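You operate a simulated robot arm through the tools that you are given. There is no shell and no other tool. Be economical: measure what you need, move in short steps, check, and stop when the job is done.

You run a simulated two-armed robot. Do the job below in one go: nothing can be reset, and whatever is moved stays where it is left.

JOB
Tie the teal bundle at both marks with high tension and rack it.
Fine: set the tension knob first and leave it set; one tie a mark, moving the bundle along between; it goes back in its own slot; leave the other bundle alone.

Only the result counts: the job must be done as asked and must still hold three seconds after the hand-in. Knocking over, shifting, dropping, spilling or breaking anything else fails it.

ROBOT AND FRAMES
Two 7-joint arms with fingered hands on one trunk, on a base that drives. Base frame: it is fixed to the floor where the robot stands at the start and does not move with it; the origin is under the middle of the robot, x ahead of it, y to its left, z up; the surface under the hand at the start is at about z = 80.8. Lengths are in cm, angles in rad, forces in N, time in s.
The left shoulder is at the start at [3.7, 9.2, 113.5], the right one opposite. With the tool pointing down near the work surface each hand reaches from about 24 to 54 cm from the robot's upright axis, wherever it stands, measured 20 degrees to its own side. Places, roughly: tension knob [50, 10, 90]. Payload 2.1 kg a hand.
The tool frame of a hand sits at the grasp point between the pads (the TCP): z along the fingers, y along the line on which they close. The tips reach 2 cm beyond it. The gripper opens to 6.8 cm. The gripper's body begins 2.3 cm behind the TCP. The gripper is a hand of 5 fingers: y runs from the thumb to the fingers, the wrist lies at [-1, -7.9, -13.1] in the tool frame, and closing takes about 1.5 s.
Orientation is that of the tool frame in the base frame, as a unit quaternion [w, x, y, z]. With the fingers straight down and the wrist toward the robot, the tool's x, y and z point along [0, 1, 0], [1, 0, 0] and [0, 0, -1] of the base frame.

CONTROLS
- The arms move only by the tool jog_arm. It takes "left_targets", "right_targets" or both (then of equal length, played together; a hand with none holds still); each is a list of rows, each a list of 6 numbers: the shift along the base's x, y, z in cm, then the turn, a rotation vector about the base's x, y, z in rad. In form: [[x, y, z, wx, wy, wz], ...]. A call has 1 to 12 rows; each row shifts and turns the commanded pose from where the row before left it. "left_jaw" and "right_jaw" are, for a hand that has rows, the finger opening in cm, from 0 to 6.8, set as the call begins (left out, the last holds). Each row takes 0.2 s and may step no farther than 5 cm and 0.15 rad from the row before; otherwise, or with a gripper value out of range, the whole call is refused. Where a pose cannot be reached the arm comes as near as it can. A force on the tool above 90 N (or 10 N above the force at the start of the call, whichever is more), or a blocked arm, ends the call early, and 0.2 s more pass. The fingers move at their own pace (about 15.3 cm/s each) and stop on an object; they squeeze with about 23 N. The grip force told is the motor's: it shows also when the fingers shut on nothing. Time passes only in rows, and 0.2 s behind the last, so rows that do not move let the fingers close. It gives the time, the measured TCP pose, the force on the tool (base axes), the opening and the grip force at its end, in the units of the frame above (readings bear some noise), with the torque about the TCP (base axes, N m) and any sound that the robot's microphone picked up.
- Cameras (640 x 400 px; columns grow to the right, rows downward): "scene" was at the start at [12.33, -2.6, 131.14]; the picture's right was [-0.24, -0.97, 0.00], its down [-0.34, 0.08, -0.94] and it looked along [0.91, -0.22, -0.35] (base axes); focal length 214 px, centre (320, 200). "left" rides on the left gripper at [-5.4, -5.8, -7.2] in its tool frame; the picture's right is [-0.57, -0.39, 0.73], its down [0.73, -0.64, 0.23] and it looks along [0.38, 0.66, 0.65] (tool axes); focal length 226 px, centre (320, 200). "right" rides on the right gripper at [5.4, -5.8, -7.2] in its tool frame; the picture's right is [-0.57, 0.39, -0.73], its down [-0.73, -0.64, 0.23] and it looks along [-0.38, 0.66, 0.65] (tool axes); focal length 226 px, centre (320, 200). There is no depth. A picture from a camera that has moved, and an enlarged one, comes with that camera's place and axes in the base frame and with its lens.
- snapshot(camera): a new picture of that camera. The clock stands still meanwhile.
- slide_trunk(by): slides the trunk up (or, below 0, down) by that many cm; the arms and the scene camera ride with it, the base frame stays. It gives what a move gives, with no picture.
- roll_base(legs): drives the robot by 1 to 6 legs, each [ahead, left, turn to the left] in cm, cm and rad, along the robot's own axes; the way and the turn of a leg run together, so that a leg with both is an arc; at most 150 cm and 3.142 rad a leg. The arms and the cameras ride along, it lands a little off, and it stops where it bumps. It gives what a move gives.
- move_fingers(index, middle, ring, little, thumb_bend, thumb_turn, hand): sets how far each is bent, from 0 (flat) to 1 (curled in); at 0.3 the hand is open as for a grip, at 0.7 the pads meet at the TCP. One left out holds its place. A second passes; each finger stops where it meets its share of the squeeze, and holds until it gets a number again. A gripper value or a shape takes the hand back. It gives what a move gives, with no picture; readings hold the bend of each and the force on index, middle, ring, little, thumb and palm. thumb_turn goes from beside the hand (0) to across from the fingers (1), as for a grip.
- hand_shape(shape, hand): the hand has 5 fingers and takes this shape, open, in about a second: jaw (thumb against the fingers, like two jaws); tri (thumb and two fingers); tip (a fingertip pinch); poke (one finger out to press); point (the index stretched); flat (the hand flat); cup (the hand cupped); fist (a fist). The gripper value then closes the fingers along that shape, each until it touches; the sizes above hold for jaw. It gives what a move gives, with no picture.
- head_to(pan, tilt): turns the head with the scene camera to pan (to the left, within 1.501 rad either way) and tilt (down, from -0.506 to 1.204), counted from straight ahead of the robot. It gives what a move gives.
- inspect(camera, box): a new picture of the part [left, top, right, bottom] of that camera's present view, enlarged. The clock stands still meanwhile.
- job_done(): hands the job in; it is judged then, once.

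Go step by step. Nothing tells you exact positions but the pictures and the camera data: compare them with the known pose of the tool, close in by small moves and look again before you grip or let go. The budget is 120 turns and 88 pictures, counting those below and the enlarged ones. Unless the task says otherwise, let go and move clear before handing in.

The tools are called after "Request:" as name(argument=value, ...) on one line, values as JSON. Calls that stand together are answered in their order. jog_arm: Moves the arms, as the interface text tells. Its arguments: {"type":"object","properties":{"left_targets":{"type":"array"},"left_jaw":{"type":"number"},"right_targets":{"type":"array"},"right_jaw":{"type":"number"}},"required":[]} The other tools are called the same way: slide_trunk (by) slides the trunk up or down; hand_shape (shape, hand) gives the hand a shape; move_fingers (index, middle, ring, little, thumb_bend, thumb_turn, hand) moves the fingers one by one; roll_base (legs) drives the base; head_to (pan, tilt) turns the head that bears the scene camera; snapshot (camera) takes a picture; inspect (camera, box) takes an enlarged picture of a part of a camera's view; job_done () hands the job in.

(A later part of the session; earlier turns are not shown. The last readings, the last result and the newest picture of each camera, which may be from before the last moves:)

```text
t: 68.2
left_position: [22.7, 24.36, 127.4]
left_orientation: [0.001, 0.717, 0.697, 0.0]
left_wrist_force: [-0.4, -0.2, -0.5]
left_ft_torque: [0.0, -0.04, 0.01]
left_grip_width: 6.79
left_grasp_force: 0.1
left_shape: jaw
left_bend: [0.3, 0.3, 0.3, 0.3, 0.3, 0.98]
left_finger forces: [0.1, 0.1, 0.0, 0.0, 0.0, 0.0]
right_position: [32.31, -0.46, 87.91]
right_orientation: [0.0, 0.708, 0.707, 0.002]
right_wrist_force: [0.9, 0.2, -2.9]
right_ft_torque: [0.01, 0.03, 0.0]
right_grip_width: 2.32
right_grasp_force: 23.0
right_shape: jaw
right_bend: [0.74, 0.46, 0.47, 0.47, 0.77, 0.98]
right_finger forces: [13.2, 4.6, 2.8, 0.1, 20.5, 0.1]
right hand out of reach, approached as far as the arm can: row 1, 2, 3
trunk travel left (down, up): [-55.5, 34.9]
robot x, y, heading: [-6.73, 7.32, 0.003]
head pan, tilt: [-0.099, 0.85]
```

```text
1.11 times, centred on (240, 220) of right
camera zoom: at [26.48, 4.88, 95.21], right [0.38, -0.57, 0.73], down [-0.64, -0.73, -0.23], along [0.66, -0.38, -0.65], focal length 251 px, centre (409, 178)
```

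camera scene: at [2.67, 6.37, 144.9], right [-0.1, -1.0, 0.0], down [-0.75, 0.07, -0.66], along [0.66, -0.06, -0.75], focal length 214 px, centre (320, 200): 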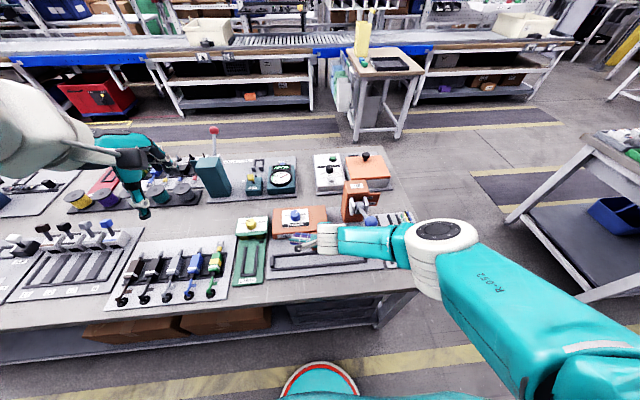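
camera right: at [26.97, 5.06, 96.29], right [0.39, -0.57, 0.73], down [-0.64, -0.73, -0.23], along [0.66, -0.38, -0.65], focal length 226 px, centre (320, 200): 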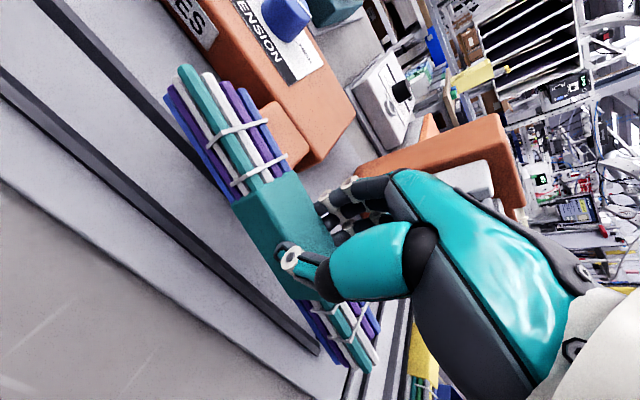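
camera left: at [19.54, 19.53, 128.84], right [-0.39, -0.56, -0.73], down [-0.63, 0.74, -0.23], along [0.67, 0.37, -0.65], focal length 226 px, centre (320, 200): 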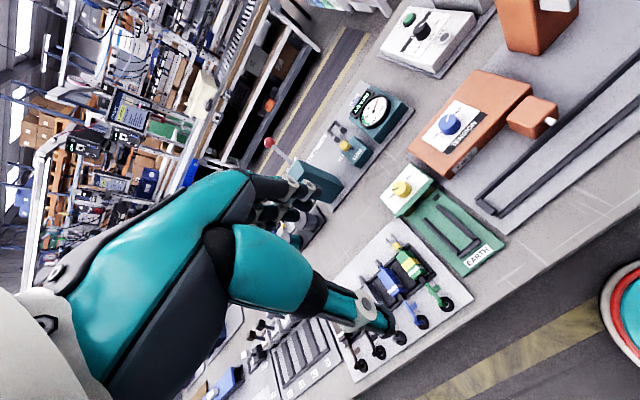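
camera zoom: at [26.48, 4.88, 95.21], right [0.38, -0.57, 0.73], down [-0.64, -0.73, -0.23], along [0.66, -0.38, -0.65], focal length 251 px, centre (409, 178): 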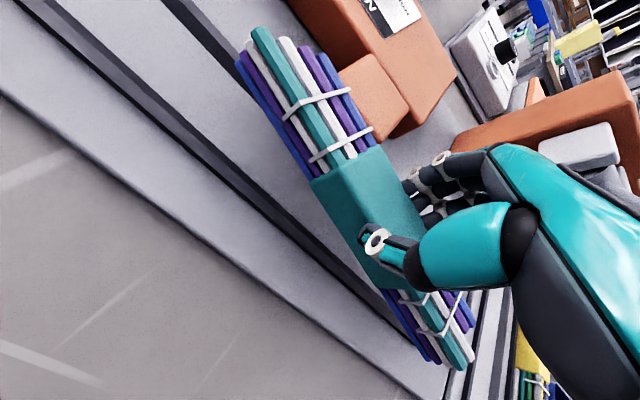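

The arm is at full stretch. I'll lift a bit, lower the trunk 5 cm, and continue.

Request:
jog_arm(right_targets=[[0.3, 0, 2.5, 0, 0, 0], [0.3, 0, 3, 0, 0, 0], [0, 0, 0, 0, 0, 0]])

Request:
slide_trunk(by=-5)

```text
t: 69.0
left_position: [22.66, 24.4, 127.51]
left_orientation: [0.001, 0.716, 0.698, 0.001]
left_wrist_force: [0.1, -0.4, -0.5]
left_ft_torque: [0.01, 0.02, -0.03]
left_grip_width: 6.76
left_grasp_force: 0.1
left_shape: jaw
left_bend: [0.3, 0.3, 0.3, 0.3, 0.3, 0.98]
left_finger forces: [0.0, 0.0, 0.0, 0.0, 0.0, 0.1]
right_position: [33.03, -0.44, 93.23]
right_orientation: [-0.001, 0.707, 0.707, 0.0]
right_wrist_force: [-0.3, 0.4, -2.5]
right_ft_torque: [-0.03, 0.02, 0.03]
right_grip_width: 2.32
right_grasp_force: 22.6
right_shape: jaw
right_bend: [0.74, 0.46, 0.47, 0.47, 0.77, 0.98]
right_finger forces: [13.1, 4.5, 2.7, 0.1, 20.5, 0.1]
trunk travel left (down, up): [-55.5, 34.9]
robot x, y, heading: [-7.08, 7.81, 0.004]
head pan, tilt: [-0.099, 0.85]
```

```text
t: 69.9
left_position: [22.72, 24.32, 122.52]
left_orientation: [0.0, 0.716, 0.698, 0.001]
left_wrist_force: [0.5, -0.3, -0.3]
left_ft_torque: [0.02, 0.01, -0.02]
left_grip_width: 6.79
left_grasp_force: 0.1
left_shape: jaw
left_bend: [0.3, 0.3, 0.3, 0.3, 0.3, 0.98]
left_finger forces: [0.0, 0.1, 0.0, 0.0, 0.1, 0.0]
right_position: [33.04, -0.43, 88.29]
right_orientation: [-0.001, 0.708, 0.707, 0.0]
right_wrist_force: [-0.6, -0.1, -1.4]
right_ft_torque: [0.0, 0.02, 0.03]
right_grip_width: 2.33
right_grasp_force: 22.7
right_shape: jaw
right_bend: [0.74, 0.46, 0.47, 0.47, 0.77, 0.98]
right_finger forces: [13.2, 4.4, 2.7, 0.0, 20.5, 0.0]
trunk travel left (down, up): [-50.5, 39.9]
robot x, y, heading: [-7.13, 7.68, 0.003]
head pan, tilt: [-0.099, 0.85]
```

Request:
jog_arm(right_targets=[[0, 0, -1.5, 0, 0, 0], [0, 0, -1, 0, 0, 0], [0, 0, -0.5, 0, 0, 0], [0, 0, -0.3, 0, 0, 0], [0, 0, 0, 0, 0, 0]])

Request:
inspect(camera="right", box=[80, 40, 400, 400])

Request:
inspect(camera="scene", box=[250, 180, 430, 290])

```text
t: 71.1
left_position: [22.64, 24.33, 122.48]
left_orientation: [0.0, 0.717, 0.697, 0.0]
left_wrist_force: [-0.4, -1.2, 0.0]
left_ft_torque: [-0.01, 0.01, -0.01]
left_grip_width: 6.77
left_grasp_force: 0.2
left_shape: jaw
left_bend: [0.3, 0.3, 0.3, 0.3, 0.3, 0.98]
left_finger forces: [0.1, 0.1, 0.0, 0.1, 0.0, 0.0]
right_position: [33.03, -0.37, 85.16]
right_orientation: [-0.001, 0.707, 0.707, 0.001]
right_wrist_force: [1.0, -1.8, 8.9]
right_ft_torque: [0.0, -0.13, 0.03]
right_grip_width: 2.37
right_grasp_force: 23.1
right_shape: jaw
right_bend: [0.74, 0.46, 0.47, 0.47, 0.77, 0.98]
right_finger forces: [13.5, 5.6, 3.3, 0.0, 21.8, 0.0]
trunk travel left (down, up): [-50.5, 39.9]
robot x, y, heading: [-6.96, 7.03, -0.002]
head pan, tilt: [-0.099, 0.85]
```

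```text
1.11 times, centred on (240, 220) of right
camera zoom: at [27.13, 5.0, 92.43], right [0.39, -0.57, 0.73], down [-0.64, -0.73, -0.23], along [0.66, -0.38, -0.65], focal length 251 px, centre (409, 178)
```

zoom: 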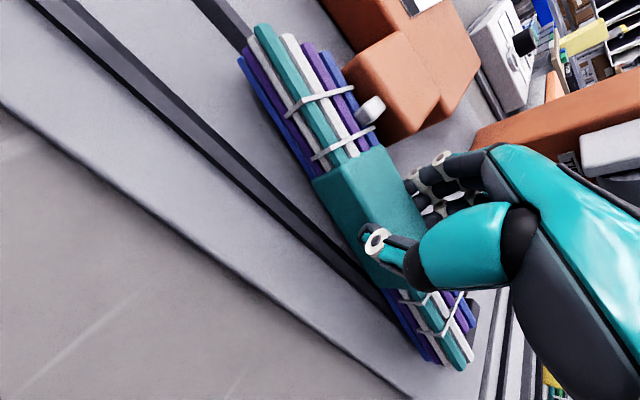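

```text
3.56 times, centred on (340, 235) of scene
camera zoom: at [2.91, 6.38, 139.91], right [-0.1, -1.0, 0.0], down [-0.75, 0.07, -0.66], along [0.66, -0.06, -0.75], focal length 763 px, centre (249, 76)
```

zoom: 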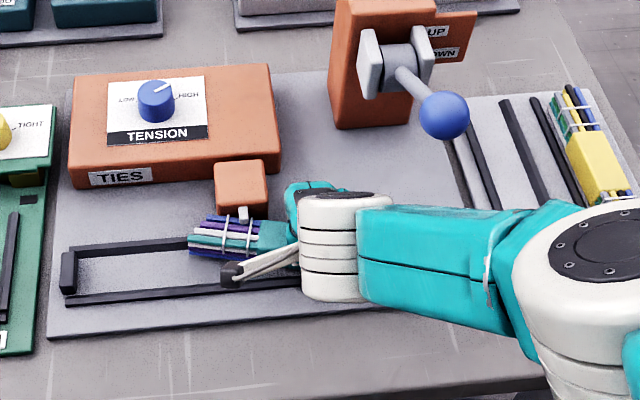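

Contact came with a torque that suggests the rear edge touches the rear rail, and there's a gap at the front. I'll lift 0.5, shift 0.5 toward the robot and lower again.

Request:
jog_arm(right_targets=[[0, 0, 0.6, 0, 0, 0], [-0.5, 0, 0, 0, 0, 0], [0, 0, -0.4, 0, 0, 0], [0, 0, -0.3, 0, 0, 0], [0, 0, 0, 0, 0, 0]])

Request:
inspect(camera="right", box=[120, 40, 360, 400])

```text
t: 72.3
left_position: [22.57, 24.34, 122.47]
left_orientation: [0.0, 0.717, 0.697, 0.0]
left_wrist_force: [-0.2, -0.4, -0.5]
left_ft_torque: [0.03, 0.03, -0.01]
left_grip_width: 6.77
left_grasp_force: 0.0
left_shape: jaw
left_bend: [0.3, 0.3, 0.3, 0.3, 0.3, 0.98]
left_finger forces: [0.0, 0.0, 0.0, 0.1, 0.1, 0.0]
right_position: [32.54, -0.29, 85.11]
right_orientation: [-0.001, 0.707, 0.707, 0.001]
right_wrist_force: [2.0, -1.5, 11.7]
right_ft_torque: [-0.01, -0.17, 0.03]
right_grip_width: 2.4
right_grasp_force: 22.7
right_shape: jaw
right_bend: [0.74, 0.46, 0.48, 0.47, 0.77, 0.97]
right_finger forces: [14.2, 5.8, 3.5, 0.0, 21.9, 0.1]
trunk travel left (down, up): [-50.5, 39.9]
robot x, y, heading: [-6.87, 7.35, 0.005]
head pan, tilt: [-0.099, 0.85]
```

```text
1.11 times, centred on (240, 220) of right
camera zoom: at [26.64, 5.05, 92.39], right [0.39, -0.57, 0.73], down [-0.64, -0.73, -0.23], along [0.66, -0.38, -0.65], focal length 251 px, centre (409, 178)
```

zoom: 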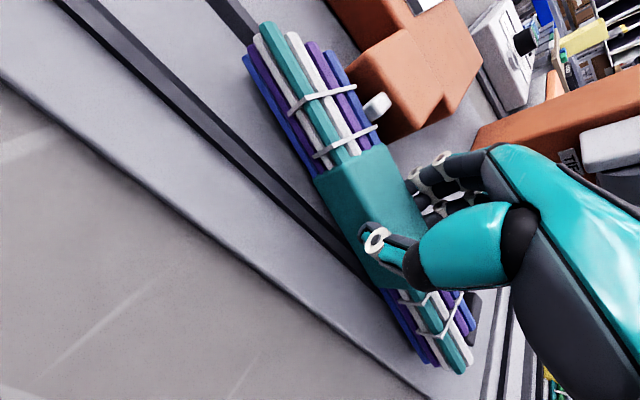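

It rests on the trough floor (same height both times). Now slide right to the stop, which should put the mark under the nozzle.

Request:
jog_arm(right_targets=[[0.2, 0, 0.1, 0, 0, 0], [0, -0.25, 0, 0, 0, 0], [0, -0.25, 0, 0, 0, 0], [0, -0.2, 0, 0, 0, 0], [0, 0, 0, 0, 0, 0]])

Request:
inspect(camera="right", box=[120, 40, 360, 400])

```text
t: 73.5
left_position: [22.56, 24.41, 122.5]
left_orientation: [0.0, 0.717, 0.697, 0.0]
left_wrist_force: [0.1, -0.4, 0.2]
left_ft_torque: [-0.01, 0.0, 0.03]
left_grip_width: 6.78
left_grasp_force: 0.1
left_shape: jaw
left_bend: [0.3, 0.3, 0.3, 0.3, 0.3, 0.98]
left_finger forces: [0.1, 0.1, 0.0, 0.1, 0.1, 0.0]
right_position: [32.6, -1.04, 85.15]
right_orientation: [0.0, 0.707, 0.707, 0.001]
right_wrist_force: [-0.7, 3.0, 6.2]
right_ft_torque: [0.07, -0.07, 0.08]
right_grip_width: 2.42
right_grasp_force: 22.9
right_shape: jaw
right_bend: [0.74, 0.46, 0.48, 0.47, 0.77, 0.97]
right_finger forces: [13.0, 4.8, 2.6, 0.0, 21.9, 0.0]
trunk travel left (down, up): [-50.5, 39.9]
robot x, y, heading: [-6.83, 7.49, 0.004]
head pan, tilt: [-0.099, 0.85]
```

```text
1.11 times, centred on (240, 220) of right
camera zoom: at [26.78, 4.38, 92.43], right [0.39, -0.57, 0.73], down [-0.64, -0.73, -0.23], along [0.66, -0.38, -0.65], focal length 251 px, centre (409, 178)
```

zoom: 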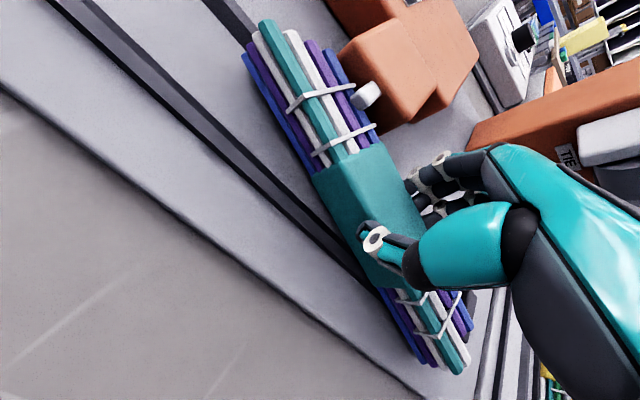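

Mark is now at y≈3.9 with the nozzle at 3.7–4.05. I'll release with a small opening and rise.

Request:
jog_arm(right_targets=[[0, 0, 0, 0, 0, 0], [0, 0, 0, 0, 0, 0], [0, 0, 0, 0, 0, 0], [0, 0, 0, 0, 0, 0], [0, 0, 0, 0, 0, 0]], right_jaw=4.6)

Request:
jog_arm(right_targets=[[0, 0, 1, 0, 0, 0], [0, 0, 2, 0, 0, 0], [0, 0, 3, 0, 0, 0], [-1, 0, 4, 0, 0, 0], [-2, 1, 4, 0, 0, 0], [-3, 1, 3, 0, 0, 0], [-3, 0, 3, 0, 0, 0], [0, 0, 0, 0, 0, 0]])

Request:
inspect(camera="scene", box=[250, 170, 410, 290])

```text
t: 74.7
left_position: [22.73, 24.31, 122.44]
left_orientation: [0.001, 0.717, 0.697, 0.0]
left_wrist_force: [-0.3, -0.2, -0.5]
left_ft_torque: [0.01, 0.01, 0.01]
left_grip_width: 6.77
left_grasp_force: 0.0
left_shape: jaw
left_bend: [0.3, 0.3, 0.3, 0.3, 0.3, 0.98]
left_finger forces: [0.0, 0.0, 0.0, 0.0, 0.0, 0.0]
right_position: [32.64, -1.18, 85.15]
right_orientation: [-0.002, 0.707, 0.707, 0.0]
right_wrist_force: [-0.5, -0.1, -0.1]
right_ft_torque: [-0.01, 0.04, 0.0]
right_grip_width: 4.58
right_grasp_force: 0.1
right_shape: jaw
right_bend: [0.28, 0.38, 0.35, 0.35, 0.61, 1.0]
right_finger forces: [0.1, 0.1, 0.1, 0.0, 0.0, 0.1]
trunk travel left (down, up): [-50.5, 39.9]
robot x, y, heading: [-6.59, 7.81, 0.0]
head pan, tilt: [-0.099, 0.85]
```

```text
t: 76.5
left_position: [22.75, 24.32, 122.46]
left_orientation: [0.001, 0.717, 0.697, 0.0]
left_wrist_force: [0.1, -0.2, -0.6]
left_ft_torque: [0.02, 0.02, 0.01]
left_grip_width: 6.77
left_grasp_force: 0.0
left_shape: jaw
left_bend: [0.3, 0.3, 0.3, 0.3, 0.3, 0.98]
left_finger forces: [0.0, 0.0, 0.1, 0.1, 0.0, 0.0]
right_position: [23.62, 0.81, 105.3]
right_orientation: [0.0, 0.708, 0.707, 0.0]
right_wrist_force: [0.4, 0.0, -0.3]
right_ft_torque: [0.04, 0.01, 0.03]
right_grip_width: 4.57
right_grasp_force: 0.1
right_shape: jaw
right_bend: [0.28, 0.38, 0.35, 0.35, 0.61, 1.0]
right_finger forces: [0.0, 0.0, 0.1, 0.0, 0.0, 0.1]
trunk travel left (down, up): [-50.5, 39.9]
robot x, y, heading: [-6.91, 7.46, 0.004]
head pan, tilt: [-0.099, 0.85]
```

```text
3.33 times, centred on (330, 230) of scene
camera zoom: at [2.98, 6.37, 139.89], right [-0.1, -1.0, 0.0], down [-0.75, 0.07, -0.66], along [0.66, -0.06, -0.75], focal length 715 px, centre (287, 100)
```

zoom: 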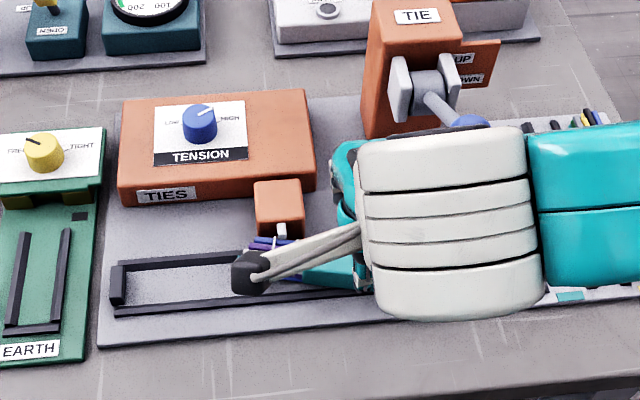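

The hand blocks the view; I'll close the fingers and move it to above the lever ball, then view both.

Request:
jog_arm(right_targets=[[0, -2, 3, 0, 0, 0], [1.5, -2, 2, 0, 0, 0], [2, -2, 0, 0, 0, 0], [2, -2, 0, 0, 0, 0], [2, -2, 0, 0, 0, 0], [1.5, -0.3, 0, 0, 0, 0], [0, 0, 0, 0, 0, 0]], right_jaw=0)

Request:
snapshot(camera="right")

Request:
inspect(camera="scene", box=[250, 150, 450, 290])

```text
t: 78.1
left_position: [22.71, 24.45, 122.53]
left_orientation: [0.0, 0.718, 0.696, 0.0]
left_wrist_force: [0.0, 0.1, -0.4]
left_ft_torque: [0.02, -0.03, -0.03]
left_grip_width: 6.76
left_grasp_force: 0.1
left_shape: jaw
left_bend: [0.3, 0.3, 0.3, 0.3, 0.3, 0.98]
left_finger forces: [0.1, 0.1, 0.1, 0.0, 0.0, 0.1]
right_position: [32.82, -9.29, 110.22]
right_orientation: [-0.002, 0.707, 0.707, 0.0]
right_wrist_force: [0.8, 0.4, 0.5]
right_ft_torque: [0.0, -0.01, -0.01]
right_grip_width: 0.01
right_grasp_force: 22.4
right_shape: jaw
right_bend: [0.7, 0.7, 0.7, 0.7, 0.76, 1.0]
right_finger forces: [0.1, 0.1, 0.0, 0.0, 0.0, 0.1]
trunk travel left (down, up): [-50.5, 39.9]
robot x, y, heading: [-6.58, 7.6, -0.004]
head pan, tilt: [-0.099, 0.85]
```

```text
24 pictures are left
camera right: at [26.89, -3.97, 117.51], right [0.39, -0.57, 0.73], down [-0.64, -0.73, -0.23], along [0.66, -0.38, -0.65], focal length 226 px, centre (320, 200)
```

right: 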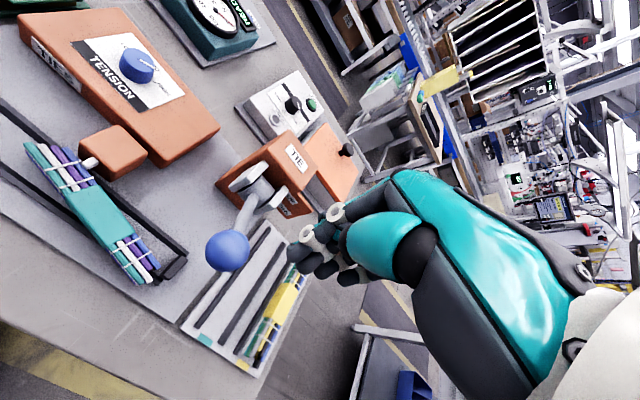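

```text
2.86 times, centred on (350, 220) of scene
camera zoom: at [2.98, 6.37, 139.89], right [-0.1, -1.0, 0.0], down [-0.75, 0.07, -0.66], along [0.66, -0.06, -0.75], focal length 613 px, centre (234, 143)
```

zoom: 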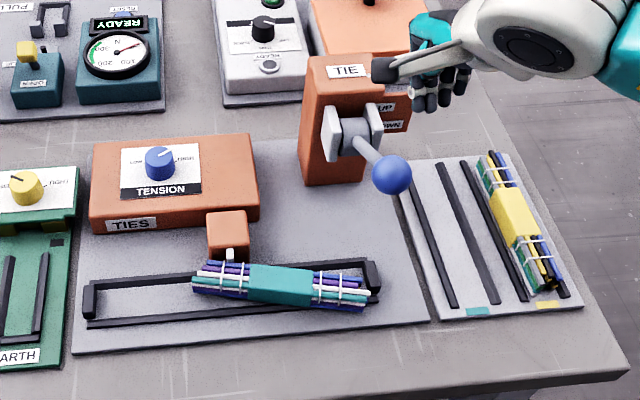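

The bundle has yawed in the hand: it lies ~10° askew across the rails (centre ≈(32.3,−1.3)). I'll regrip it with the hand aligned to it, then straighten and reseat.

Request:
jog_arm(right_targets=[[0, 3, 0, 0, 0, -0.06], [0, 3, 0, 0, 0, -0.06], [-0.3, 2.1, 0, 0, 0, -0.06], [0, 0, -4, 0, 0, 0], [0, 0, -4, 0, 0, 0], [0, 0, -4, 0, 0, 0], [0, 0, -4, 0, 0, 0], [0, 0, -4, 0, 0, 0], [0, 0, -3, 0, 0, 0], [0, 0, -1.5, 0, 0, 0], [0, 0, -0.4, 0, 0, 0], [0, 0, 0, 0, 0, 0]], right_jaw=4.8)

Request:
inspect(camera="right", box=[120, 40, 360, 400])

```text
t: 80.7
left_position: [22.7, 24.37, 122.64]
left_orientation: [-0.001, 0.717, 0.697, -0.001]
left_wrist_force: [0.4, 0.6, 0.5]
left_ft_torque: [0.01, 0.02, -0.02]
left_grip_width: 6.78
left_grasp_force: 0.0
left_shape: jaw
left_bend: [0.3, 0.3, 0.3, 0.3, 0.3, 0.98]
left_finger forces: [0.0, 0.0, 0.0, 0.0, 0.0, 0.0]
right_position: [32.41, -1.39, 85.19]
right_orientation: [-0.002, 0.767, 0.641, 0.001]
right_wrist_force: [0.4, 0.6, -0.6]
right_ft_torque: [0.04, -0.01, -0.02]
right_grip_width: 4.83
right_grasp_force: 0.1
right_shape: jaw
right_bend: [0.27, 0.37, 0.34, 0.35, 0.59, 0.99]
right_finger forces: [0.0, 0.0, 0.1, 0.0, 0.1, 0.0]
trunk travel left (down, up): [-50.5, 39.9]
robot x, y, heading: [-6.66, 7.2, 0.0]
head pan, tilt: [-0.099, 0.85]
```

```text
1.11 times, centred on (240, 220) of right
camera zoom: at [27.58, 4.96, 92.41], right [0.28, -0.63, 0.73], down [-0.76, -0.61, -0.23], along [0.58, -0.49, -0.65], focal length 251 px, centre (409, 178)
```

zoom: 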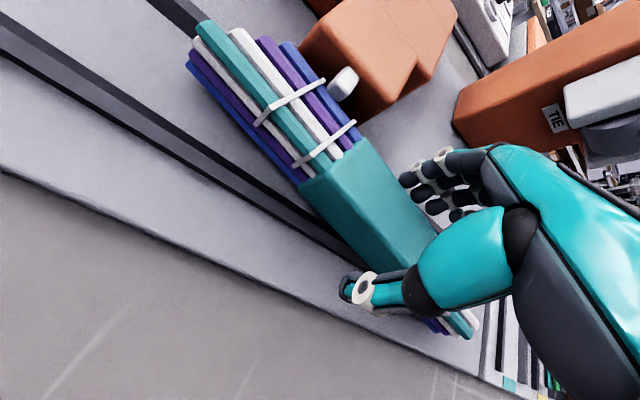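

Aligned with it. Close, lift slightly, straighten to the trough, recentre.

Request:
jog_arm(right_targets=[[0, 0, 0, 0, 0, 0], [0, 0, 0, 0, 0, 0], [0, 0, 0, 0, 0, 0], [0, 0, 0, 0, 0, 0], [0, 0, 0, 0, 0, 0], [0, 0, 0, 0, 0, 0], [0, 0, 1, 0, 0, 0], [0.3, 0.3, 0.4, 0, 0, 0.09], [0.2, 0.3, 0, 0, 0, 0.09], [0, 0, 0, 0, 0, 0]], right_jaw=0)

Request:
inspect(camera="right", box=[120, 40, 360, 400])

```text
t: 82.9
left_position: [22.75, 24.37, 122.53]
left_orientation: [0.0, 0.717, 0.697, 0.0]
left_wrist_force: [0.4, -0.3, 0.3]
left_ft_torque: [-0.05, 0.0, -0.02]
left_grip_width: 6.8
left_grasp_force: 0.1
left_shape: jaw
left_bend: [0.3, 0.3, 0.3, 0.3, 0.3, 0.98]
left_finger forces: [0.0, 0.0, 0.0, 0.0, 0.0, 0.0]
right_position: [32.98, -0.67, 86.54]
right_orientation: [-0.001, 0.707, 0.707, 0.0]
right_wrist_force: [0.3, 0.8, -1.4]
right_ft_torque: [0.0, -0.03, -0.01]
right_grip_width: 2.22
right_grasp_force: 23.0
right_shape: jaw
right_bend: [0.74, 0.53, 0.54, 0.53, 0.75, 0.97]
right_finger forces: [12.0, 6.4, 2.6, 0.0, 21.2, 0.1]
trunk travel left (down, up): [-50.5, 39.9]
robot x, y, heading: [-6.91, 7.57, 0.006]
head pan, tilt: [-0.099, 0.85]
```

```text
1.11 times, centred on (240, 220) of right
camera zoom: at [27.02, 4.66, 93.83], right [0.39, -0.57, 0.73], down [-0.64, -0.73, -0.23], along [0.66, -0.38, -0.65], focal length 251 px, centre (409, 178)
```

zoom: 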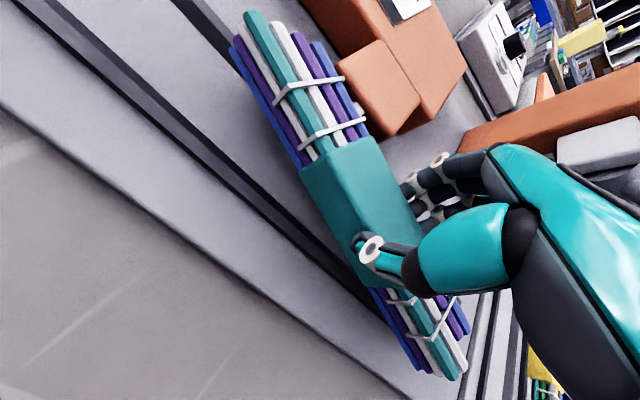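

Gripping itself yaws the bundle about −13° relative to the hand, so I'll give the hand +0.22 rad to compensate and check before lowering.

Request:
jog_arm(right_targets=[[0, 0, 0.2, 0, 0, 0.11], [0, 0, 0, 0, 0, 0.11], [0, 0, 0, 0, 0, 0]])

Request:
inspect(camera="scene", box=[250, 190, 410, 290])

Request:
inspect(camera="right", box=[120, 40, 360, 400])

```text
t: 83.7
left_position: [22.84, 24.46, 122.52]
left_orientation: [0.0, 0.717, 0.697, 0.0]
left_wrist_force: [-0.8, -0.3, 0.1]
left_ft_torque: [0.04, 0.02, -0.01]
left_grip_width: 6.79
left_grasp_force: 0.1
left_shape: jaw
left_bend: [0.3, 0.3, 0.3, 0.3, 0.3, 0.98]
left_finger forces: [0.0, 0.1, 0.1, 0.1, 0.1, 0.1]
right_position: [32.95, -0.67, 86.74]
right_orientation: [-0.002, 0.625, 0.781, 0.0]
right_wrist_force: [-0.1, 0.2, -1.6]
right_ft_torque: [-0.01, 0.0, 0.03]
right_grip_width: 2.22
right_grasp_force: 23.4
right_shape: jaw
right_bend: [0.74, 0.53, 0.54, 0.53, 0.75, 0.97]
right_finger forces: [12.3, 6.5, 2.6, 0.0, 21.2, 0.1]
trunk travel left (down, up): [-50.5, 39.9]
robot x, y, heading: [-6.88, 7.41, 0.002]
head pan, tilt: [-0.099, 0.85]
```

```text
4.00 times, centred on (330, 240) of scene
camera zoom: at [2.99, 6.37, 139.89], right [-0.1, -1.0, 0.0], down [-0.75, 0.07, -0.66], along [0.66, -0.06, -0.75], focal length 858 px, centre (280, 40)
```

zoom: 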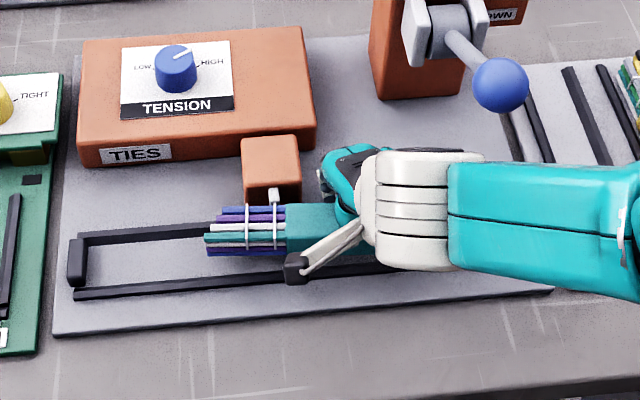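

```text
1.11 times, centred on (240, 220) of right
camera zoom: at [25.99, 3.27, 94.03], right [0.5, -0.47, 0.73], down [-0.46, -0.85, -0.23], along [0.73, -0.22, -0.65], focal length 251 px, centre (409, 178)
```

zoom: 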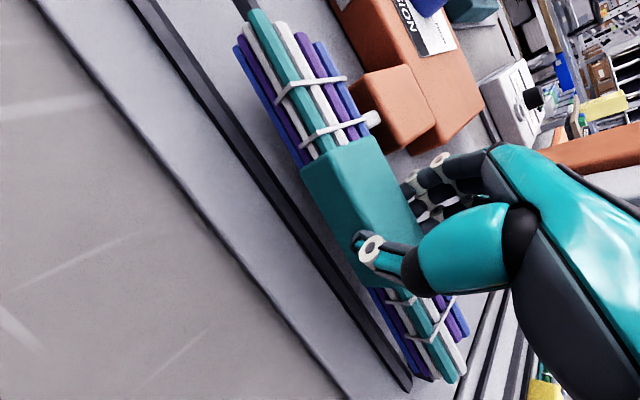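

Nearly parallel. Add 0.05 rad, shift 0.6 right, and lower into the trough.

Request:
jog_arm(right_targets=[[0, -0.3, 0, 0, 0, 0.05], [0, -0.3, 0, 0, 0, 0], [0, 0, -0.8, 0, 0, 0], [0, 0, -0.6, 0, 0, 0], [0, 0, -0.3, 0, 0, 0], [0, 0, -0.2, 0, 0, 0], [0, 0, 0, 0, 0, 0]])

Request:
inspect(camera="scene", box=[250, 190, 410, 290])

```text
t: 85.3
left_position: [22.63, 24.39, 122.48]
left_orientation: [0.0, 0.717, 0.697, 0.0]
left_wrist_force: [-1.3, -0.7, -0.6]
left_ft_torque: [0.01, -0.01, 0.01]
left_grip_width: 6.77
left_grasp_force: 0.0
left_shape: jaw
left_bend: [0.3, 0.3, 0.3, 0.3, 0.3, 0.98]
left_finger forces: [0.0, 0.0, 0.0, 0.0, 0.0, 0.0]
right_position: [32.76, -1.21, 85.07]
right_orientation: [-0.001, 0.607, 0.795, 0.001]
right_wrist_force: [2.1, -2.1, 6.8]
right_ft_torque: [-0.03, 0.0, 0.03]
right_grip_width: 2.26
right_grasp_force: 22.5
right_shape: jaw
right_bend: [0.74, 0.53, 0.55, 0.53, 0.76, 0.96]
right_finger forces: [13.0, 7.9, 3.4, 0.0, 22.5, 0.0]
trunk travel left (down, up): [-50.5, 39.9]
robot x, y, heading: [-6.73, 8.05, 0.005]
head pan, tilt: [-0.099, 0.85]
```

```text
4.00 times, centred on (330, 240) of scene
camera zoom: at [2.96, 6.37, 139.9], right [-0.1, -1.0, 0.0], down [-0.75, 0.07, -0.66], along [0.66, -0.06, -0.75], focal length 858 px, centre (280, 40)
```

zoom: 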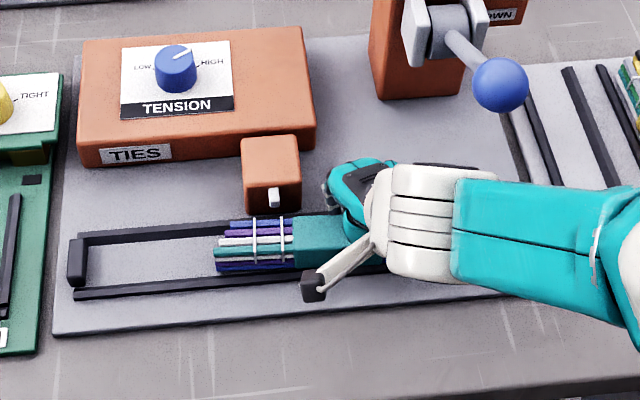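

It looks parallel and within the rails. Slide right toward the stop a little.

Request:
jog_arm(right_targets=[[0, -0.2, 0, 0, 0, 0], [0, -0.2, 0, 0, 0, 0], [0, -0.2, 0, 0, 0, 0], [0, 0, 0, 0, 0, 0]])

Request:
inspect(camera="scene", box=[290, 220, 370, 280])

```text
t: 86.3
left_position: [22.72, 24.5, 122.56]
left_orientation: [0.001, 0.716, 0.698, 0.0]
left_wrist_force: [0.9, -0.1, 0.5]
left_ft_torque: [0.05, 0.01, -0.01]
left_grip_width: 6.78
left_grasp_force: 0.2
left_shape: jaw
left_bend: [0.3, 0.3, 0.3, 0.3, 0.3, 0.98]
left_finger forces: [0.1, 0.1, 0.1, 0.0, 0.0, 0.1]
right_position: [32.94, -1.91, 84.89]
right_orientation: [0.0, 0.605, 0.796, 0.002]
right_wrist_force: [-0.3, 1.0, 4.6]
right_ft_torque: [0.05, 0.08, 0.03]
right_grip_width: 2.32
right_grasp_force: 22.7
right_shape: jaw
right_bend: [0.74, 0.53, 0.56, 0.53, 0.78, 0.95]
right_finger forces: [12.6, 6.7, 2.4, 0.1, 22.8, 0.0]
trunk travel left (down, up): [-50.5, 39.9]
robot x, y, heading: [-6.46, 7.39, 0.006]
head pan, tilt: [-0.099, 0.85]
```

```text
6.67 times, centred on (330, 250) of scene
camera zoom: at [2.93, 6.43, 139.9], right [-0.1, -1.0, 0.0], down [-0.75, 0.07, -0.66], along [0.66, -0.06, -0.75], focal length 1430 px, centre (253, -133)
```

zoom: 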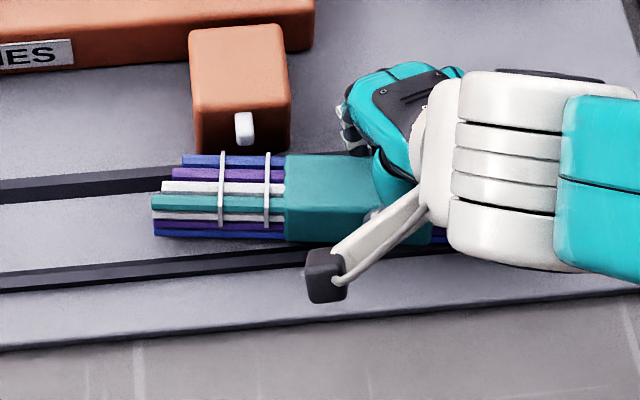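

Mark is right at the nozzle, but ~5° of yaw remains. Lift slightly, rotate +0.08 and reseat.

Request:
jog_arm(right_targets=[[0, 0, 0.8, 0, 0, 0], [0, 0, 0, 0, 0, 0.09], [0, 0.1, -0.5, 0, 0, 0], [0, 0, -0.4, 0, 0, 0], [0, 0, -0.2, 0, 0, 0], [0, 0, 0, 0, 0, 0]])

Request:
inspect(camera="scene", box=[290, 220, 370, 280])

```text
t: 87.7
left_position: [22.66, 24.4, 122.52]
left_orientation: [0.0, 0.717, 0.697, 0.0]
left_wrist_force: [-0.1, -0.2, -0.1]
left_ft_torque: [0.0, -0.03, -0.01]
left_grip_width: 6.77
left_grasp_force: 0.1
left_shape: jaw
left_bend: [0.3, 0.3, 0.3, 0.3, 0.3, 0.98]
left_finger forces: [0.1, 0.0, 0.0, 0.0, 0.1, 0.0]
right_position: [32.99, -1.76, 84.64]
right_orientation: [-0.001, 0.569, 0.823, 0.0]
right_wrist_force: [4.2, -0.2, 9.9]
right_ft_torque: [0.06, -0.08, 0.04]
right_grip_width: 2.38
right_grasp_force: 22.7
right_shape: jaw
right_bend: [0.74, 0.52, 0.55, 0.53, 0.79, 0.94]
right_finger forces: [13.8, 8.3, 3.5, 0.0, 22.6, 0.0]
trunk travel left (down, up): [-50.5, 39.9]
robot x, y, heading: [-6.57, 7.83, 0.001]
head pan, tilt: [-0.099, 0.85]
```

```text
6.67 times, centred on (330, 250) of scene
camera zoom: at [2.95, 6.39, 139.9], right [-0.1, -1.0, 0.0], down [-0.75, 0.07, -0.66], along [0.66, -0.06, -0.75], focal length 1430 px, centre (253, -133)
```

zoom: 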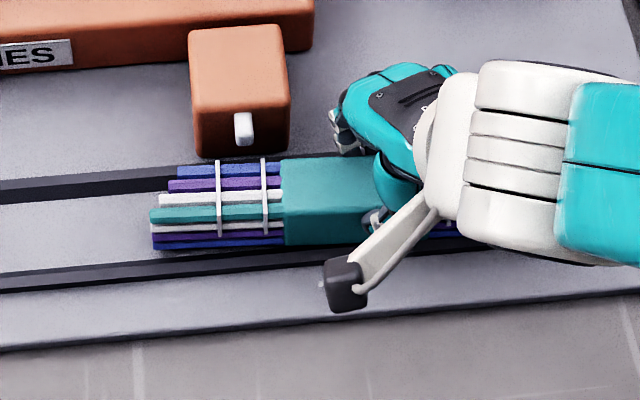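

Seated lower now, nearly parallel, with the mark at the nozzle. Release gently and go up, out of view above the lever.

Request:
jog_arm(right_targets=[[0, 0, 0, 0, 0, 0], [0, 0, 0, 0, 0, 0], [0, 0, 0, 0, 0, 0], [0, 0, 0, 0, 0, 0], [0, 0, 0, 0, 0, 0], [0, 0, 1, 0, 0, 0], [0, 0, 3, 0, 0, 0], [0, 0, 4, 0, 0, 0], [0, 0, 4, 0, 0, 0], [0, 0, 4, 0, 0, 0], [0, 0, 4, 0, 0, 0], [0, 0, 4, 0, 0, 0]], right_jaw=4.8)

Request:
jog_arm(right_targets=[[0, -2, 2, 0, 0, -0.13], [0, -2, 0, 0, 0, -0.13], [0, -2, 0, 0, 0, -0.13], [0, -1.8, 0, 0, 0, 0], [0, 0, 0, 0, 0, 0], [0, 0, 0, 0, 0, 0], [0, 0, 0, 0, 0, 0], [0, 0, 0, 0, 0, 0]], right_jaw=0)

Request:
inspect(camera="scene", box=[250, 150, 450, 290])

```text
t: 90.3
left_position: [22.54, 24.52, 122.59]
left_orientation: [0.001, 0.717, 0.697, 0.0]
left_wrist_force: [0.3, -0.2, 0.0]
left_ft_torque: [0.0, -0.01, 0.02]
left_grip_width: 6.78
left_grasp_force: 0.1
left_shape: jaw
left_bend: [0.3, 0.3, 0.3, 0.3, 0.3, 0.98]
left_finger forces: [0.1, 0.0, 0.0, 0.0, 0.0, 0.2]
right_position: [32.69, -1.79, 108.55]
right_orientation: [-0.001, 0.569, 0.823, 0.0]
right_wrist_force: [-0.8, 0.4, 0.6]
right_ft_torque: [-0.02, -0.01, 0.01]
right_grip_width: 4.78
right_grasp_force: 0.1
right_shape: jaw
right_bend: [0.27, 0.37, 0.34, 0.35, 0.59, 0.99]
right_finger forces: [0.0, 0.0, 0.0, 0.0, 0.1, 0.0]
trunk travel left (down, up): [-50.5, 39.9]
robot x, y, heading: [-7.04, 7.39, 0.003]
head pan, tilt: [-0.099, 0.85]
```

```text
t: 92.1
left_position: [22.72, 24.34, 122.45]
left_orientation: [0.0, 0.717, 0.697, 0.0]
left_wrist_force: [0.4, 0.0, 0.0]
left_ft_torque: [-0.01, -0.02, -0.03]
left_grip_width: 6.78
left_grasp_force: 0.1
left_shape: jaw
left_bend: [0.3, 0.3, 0.3, 0.3, 0.3, 0.98]
left_finger forces: [0.0, 0.0, 0.0, 0.0, 0.0, 0.1]
right_position: [32.86, -9.54, 110.52]
right_orientation: [0.0, 0.718, 0.696, 0.001]
right_wrist_force: [-0.1, 0.1, 0.8]
right_ft_torque: [-0.01, 0.0, 0.04]
right_grip_width: 0.0
right_grasp_force: 23.1
right_shape: jaw
right_bend: [0.7, 0.7, 0.7, 0.7, 0.76, 1.0]
right_finger forces: [0.0, 0.0, 0.1, 0.0, 0.0, 0.0]
trunk travel left (down, up): [-50.5, 39.9]
robot x, y, heading: [-6.81, 7.15, -0.002]
head pan, tilt: [-0.099, 0.85]
```

```text
2.86 times, centred on (350, 220) of scene
camera zoom: at [2.98, 6.37, 139.89], right [-0.1, -1.0, 0.0], down [-0.75, 0.07, -0.66], along [0.66, -0.06, -0.75], focal length 613 px, centre (234, 143)
```

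zoom: 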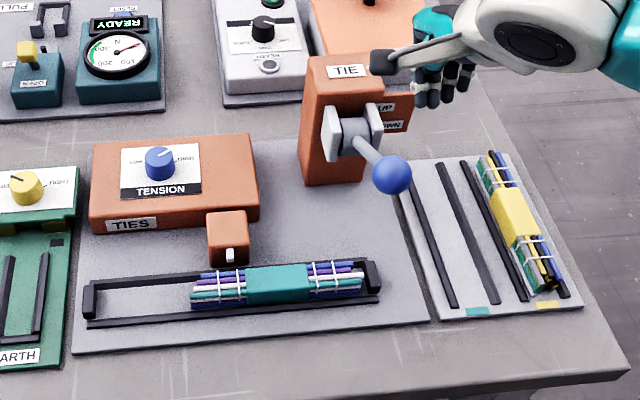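

The bundle now lies straight in the trough with the mark at the nozzle. Push the lever ball down along its arc with closed fingertips.

Request:
jog_arm(right_targets=[[0, 0, -3, 0, 0, 0], [0.1, 0, -2.5, 0, 0, 0], [0, 0, -1, 0, 0, 0], [-0.4, 0, -1, 0, 0, 0], [-0.4, 0, -1, 0, 0, 0], [-0.3, 0, -1.5, 0, 0, 0], [0, 0, 0, 0, 0, 0]])

Request:
inspect(camera="scene", box=[290, 150, 450, 290])

```text
t: 93.7
left_position: [22.71, 24.49, 122.62]
left_orientation: [0.0, 0.717, 0.697, 0.0]
left_wrist_force: [0.0, -0.3, 0.9]
left_ft_torque: [0.0, 0.0, -0.03]
left_grip_width: 6.79
left_grasp_force: 0.1
left_shape: jaw
left_bend: [0.3, 0.3, 0.3, 0.3, 0.3, 0.98]
left_finger forces: [0.0, 0.0, 0.0, 0.1, 0.0, 0.0]
right_position: [31.91, -9.61, 100.54]
right_orientation: [-0.002, 0.718, 0.696, 0.0]
right_wrist_force: [0.3, 0.5, 1.4]
right_ft_torque: [-0.03, -0.03, -0.02]
right_grip_width: 0.0
right_grasp_force: 22.6
right_shape: jaw
right_bend: [0.7, 0.7, 0.7, 0.7, 0.77, 1.0]
right_finger forces: [0.1, 0.0, 0.1, 0.0, 0.0, 0.0]
trunk travel left (down, up): [-50.5, 39.9]
robot x, y, heading: [-6.55, 7.57, 0.005]
head pan, tilt: [-0.099, 0.85]
```

```text
2.86 times, centred on (370, 220) of scene
camera zoom: at [2.97, 6.37, 139.89], right [-0.1, -1.0, 0.0], down [-0.75, 0.07, -0.66], along [0.66, -0.06, -0.75], focal length 613 px, centre (177, 143)
```

zoom: 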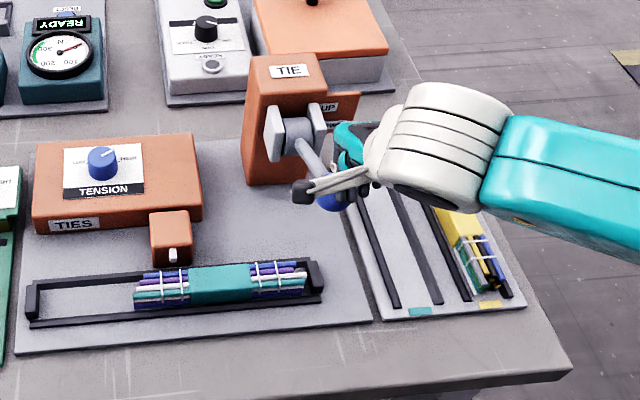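

The lever is moving with little force. Continue down.

Request:
jog_arm(right_targets=[[-0.2, 0, -1.5, 0, 0, 0], [-0.1, 0, -1.5, 0, 0, 0], [0.1, 0, -1.5, 0, 0, 0], [0.3, 0, -1.5, 0, 0, 0], [0.5, 0, -1.2, 0, 0, 0], [0, 0, 0, 0, 0, 0]])

Request:
inspect(camera="scene", box=[290, 150, 450, 290])

```text
t: 95.1
left_position: [22.63, 24.39, 122.59]
left_orientation: [0.0, 0.717, 0.698, 0.001]
left_wrist_force: [-0.3, 0.0, 0.6]
left_ft_torque: [0.02, -0.02, -0.01]
left_grip_width: 6.79
left_grasp_force: 0.0
left_shape: jaw
left_bend: [0.3, 0.3, 0.3, 0.3, 0.3, 0.98]
left_finger forces: [0.1, 0.0, 0.1, 0.1, 0.0, 0.0]
right_position: [32.46, -9.6, 93.38]
right_orientation: [-0.001, 0.718, 0.697, 0.0]
right_wrist_force: [-1.9, -0.1, 2.9]
right_ft_torque: [-0.01, 0.07, -0.01]
right_grip_width: 0.03
right_grasp_force: 23.5
right_shape: jaw
right_bend: [0.7, 0.7, 0.7, 0.7, 0.77, 1.0]
right_finger forces: [2.6, 2.3, 0.0, 0.0, 0.0, 0.0]
trunk travel left (down, up): [-50.5, 39.9]
robot x, y, heading: [-7.27, 7.3, -0.001]
head pan, tilt: [-0.099, 0.85]
```

```text
2.86 times, centred on (370, 220) of scene
camera zoom: at [2.93, 6.39, 139.9], right [-0.1, -1.0, 0.0], down [-0.75, 0.07, -0.66], along [0.66, -0.06, -0.75], focal length 613 px, centre (177, 143)
```

zoom: 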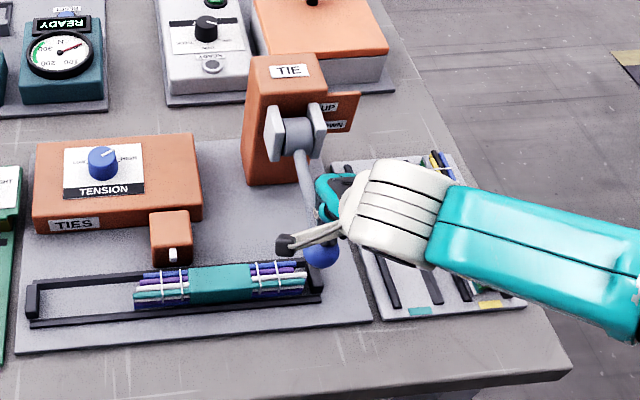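

Not tied yet; the ball is at about z≈91. Push further down following the arc.

Request:
jog_arm(right_targets=[[0.2, 0, -1, 0, 0, 0], [0.3, 0, -1, 0, 0, 0], [0.4, 0, -1, 0, 0, 0], [0.5, 0, -0.8, 0, 0, 0], [0, 0, 0, 0, 0, 0]])

Request:
inspect(camera="scene", box=[290, 150, 450, 290])

```text
t: 96.3
left_position: [21.83, 24.31, 122.75]
left_orientation: [0.003, 0.718, 0.696, 0.003]
left_wrist_force: [0.5, -0.7, -1.3]
left_ft_torque: [0.01, 0.02, 0.02]
left_grip_width: 6.77
left_grasp_force: 0.1
left_shape: jaw
left_bend: [0.3, 0.3, 0.3, 0.3, 0.3, 0.98]
left_finger forces: [0.0, 0.0, 0.0, 0.0, 0.1, 0.0]
right_position: [33.29, -9.42, 90.11]
right_orientation: [0.002, 0.718, 0.696, 0.004]
right_wrist_force: [-28.5, -2.8, 60.8]
right_ft_torque: [-0.18, -0.45, -0.1]
right_grip_width: 0.0
right_grasp_force: 22.9
right_shape: jaw
right_bend: [0.7, 0.7, 0.7, 0.7, 0.76, 1.0]
right_finger forces: [5.4, 9.0, 0.0, 0.0, 58.9, 0.0]
trunk travel left (down, up): [-50.5, 39.9]
robot x, y, heading: [-6.85, 7.59, 0.0]
head pan, tilt: [-0.099, 0.85]
```

```text
2.86 times, centred on (370, 220) of scene
camera zoom: at [2.08, 6.5, 140.01], right [-0.1, -1.0, 0.0], down [-0.74, 0.07, -0.66], along [0.66, -0.07, -0.75], focal length 613 px, centre (177, 143)
```

zoom: 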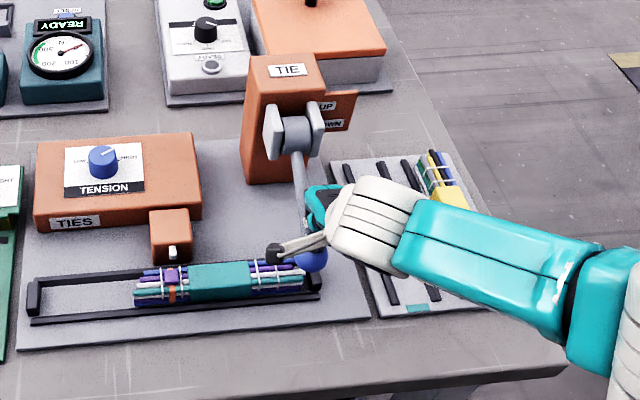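

A tie now shows at the left mark and the lever is at its stop. Back off upward and see what the lever does.

Request:
jog_arm(right_targets=[[-0.5, 0, 1, 0, 0, 0], [-0.5, 0, 2, 0, 0, 0], [-0.3, 0, 4, 0, 0, 0], [0, 0, 4, 0, 0, 0], [0, 0, 4, 0, 0, 0], [0, 0, 4, 0, 0, 0], [0, 0, 0, 0, 0, 0]])

Request:
inspect(camera="scene", box=[270, 150, 430, 290])

```text
t: 97.9
left_position: [22.71, 24.37, 122.51]
left_orientation: [0.0, 0.717, 0.697, 0.0]
left_wrist_force: [-0.3, 0.1, -0.2]
left_ft_torque: [0.0, -0.01, 0.02]
left_grip_width: 6.78
left_grasp_force: 0.0
left_shape: jaw
left_bend: [0.3, 0.3, 0.3, 0.3, 0.3, 0.98]
left_finger forces: [0.1, 0.0, 0.0, 0.0, 0.0, 0.0]
right_position: [32.51, -9.4, 108.72]
right_orientation: [-0.001, 0.717, 0.697, 0.0]
right_wrist_force: [-0.1, 0.6, 0.0]
right_ft_torque: [0.01, 0.04, 0.02]
right_grip_width: 0.0
right_grasp_force: 23.1
right_shape: jaw
right_bend: [0.7, 0.7, 0.7, 0.7, 0.76, 1.0]
right_finger forces: [0.1, 0.0, 0.1, 0.0, 0.0, 0.0]
trunk travel left (down, up): [-50.5, 39.9]
robot x, y, heading: [-6.87, 7.52, 0.005]
head pan, tilt: [-0.099, 0.85]
```

```text
2.86 times, centred on (350, 220) of scene
camera zoom: at [2.97, 6.37, 139.89], right [-0.1, -1.0, 0.0], down [-0.75, 0.07, -0.66], along [0.66, -0.06, -0.75], focal length 613 px, centre (234, 143)
```

zoom: 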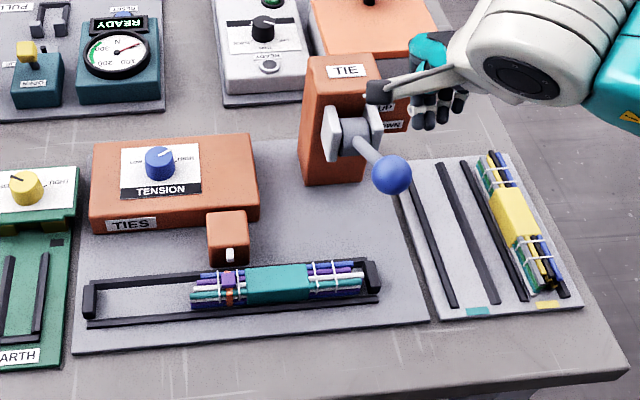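

The lever sprang back and one tie is at the first mark. For the second mark I'll regrip the sleeve 2 cm left of its centre (so the finger row is centred on it and clears the nozzle), with the hand pre-yawed.

Request:
jog_arm(right_targets=[[0, 2.5, 0, 0, 0, 0.12], [0.2, 2.5, 0, 0, 0, 0.12], [0.2, 2.5, 0, 0, 0, 0.12], [0.1, 3.1, 0, 0, 0, 0], [0, 0, -4, 0, 0, 0], [0, 0, -4, 0, 0, 0], [0, 0, -4, 0, 0, 0], [0, 0, -3, 0, 0, 0], [0, 0, 0, 0, 0, 0]], right_jaw=5)

Request:
snapshot(camera="right")

```text
t: 99.9
left_position: [22.68, 24.33, 122.6]
left_orientation: [0.0, 0.717, 0.697, 0.0]
left_wrist_force: [0.0, -0.3, 0.1]
left_ft_torque: [-0.02, 0.0, 0.01]
left_grip_width: 6.76
left_grasp_force: 0.0
left_shape: jaw
left_bend: [0.3, 0.3, 0.3, 0.3, 0.3, 0.98]
left_finger forces: [0.1, 0.0, 0.0, 0.1, 0.0, 0.1]
right_position: [33.37, 0.91, 93.68]
right_orientation: [-0.001, 0.582, 0.813, 0.0]
right_wrist_force: [0.1, 0.4, -0.3]
right_ft_torque: [-0.01, 0.0, -0.01]
right_grip_width: 5.0
right_grasp_force: 0.0
right_shape: jaw
right_bend: [0.27, 0.36, 0.33, 0.34, 0.57, 0.99]
right_finger forces: [0.0, 0.0, 0.1, 0.0, 0.1, 0.1]
trunk travel left (down, up): [-50.5, 39.9]
robot x, y, heading: [-6.61, 7.34, 0.001]
head pan, tilt: [-0.099, 0.85]
```

```text
10 pictures are left
camera right: at [25.98, 4.12, 100.97], right [0.55, -0.41, 0.73], down [-0.37, -0.9, -0.23], along [0.75, -0.14, -0.65], focal length 226 px, centre (320, 200)
```

right: 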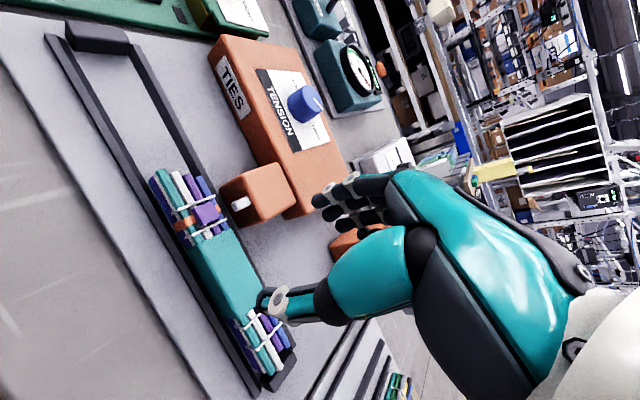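

Sleeve centre ≈(32.8,−0.8). Descend and grip; I'm rationing pictures (10 left), so I'll rely on force readings.

Request:
jog_arm(right_targets=[[-0.3, 0.2, -3, 0, 0, 0], [0, 0, -3, 0, 0, 0], [0, 0, -2, 0, 0, 0], [0, 0, -1, 0, 0, 0], [0, 0, 0, 0, 0, 0]])

Request:
jog_arm(right_targets=[[0, 0, 0, 0, 0, 0], [0, 0, 0, 0, 0, 0], [0, 0, 0, 0, 0, 0], [0, 0, 0, 0, 0, 0], [0, 0, 0, 0, 0, 0], [0, 0, 0, 0, 0, 0], [0, 0, 0, 0, 0, 0]], right_jaw=0)

```text
t: 101.1
left_position: [22.12, 24.54, 122.71]
left_orientation: [0.002, 0.717, 0.697, 0.003]
left_wrist_force: [0.1, 0.1, 0.3]
left_ft_torque: [-0.02, 0.01, -0.01]
left_grip_width: 6.78
left_grasp_force: 0.1
left_shape: jaw
left_bend: [0.3, 0.3, 0.3, 0.3, 0.3, 0.98]
left_finger forces: [0.0, 0.0, 0.0, 0.1, 0.1, 0.0]
right_position: [32.85, 1.43, 84.96]
right_orientation: [0.003, 0.581, 0.814, 0.005]
right_wrist_force: [-8.1, -2.5, 68.2]
right_ft_torque: [0.31, -2.75, -0.06]
right_grip_width: 4.89
right_grasp_force: 0.1
right_shape: jaw
right_bend: [0.27, 0.92, 0.33, 0.34, 0.57, 0.99]
right_finger forces: [0.0, 68.9, 0.0, 0.0, 0.1, 0.0]
trunk travel left (down, up): [-50.5, 39.9]
robot x, y, heading: [-6.93, 7.22, 0.002]
head pan, tilt: [-0.099, 0.85]
```

```text
t: 102.7
left_position: [22.04, 24.48, 122.62]
left_orientation: [0.002, 0.717, 0.697, 0.002]
left_wrist_force: [1.2, -0.6, -0.1]
left_ft_torque: [-0.03, 0.0, 0.03]
left_grip_width: 6.77
left_grasp_force: 0.0
left_shape: jaw
left_bend: [0.3, 0.3, 0.3, 0.3, 0.3, 0.98]
left_finger forces: [0.1, 0.0, 0.0, 0.1, 0.0, 0.0]
right_position: [32.71, 1.31, 85.12]
right_orientation: [0.004, 0.581, 0.814, 0.005]
right_wrist_force: [-5.9, -1.9, 71.8]
right_ft_torque: [0.3, -2.73, -0.05]
right_grip_width: 2.86
right_grasp_force: 23.2
right_shape: jaw
right_bend: [0.27, 0.92, 0.42, 0.41, 0.79, 1.0]
right_finger forces: [13.9, 67.4, 3.8, 0.1, 17.8, 0.0]
trunk travel left (down, up): [-50.5, 39.9]
robot x, y, heading: [-6.67, 7.55, 0.006]
head pan, tilt: [-0.099, 0.85]
```

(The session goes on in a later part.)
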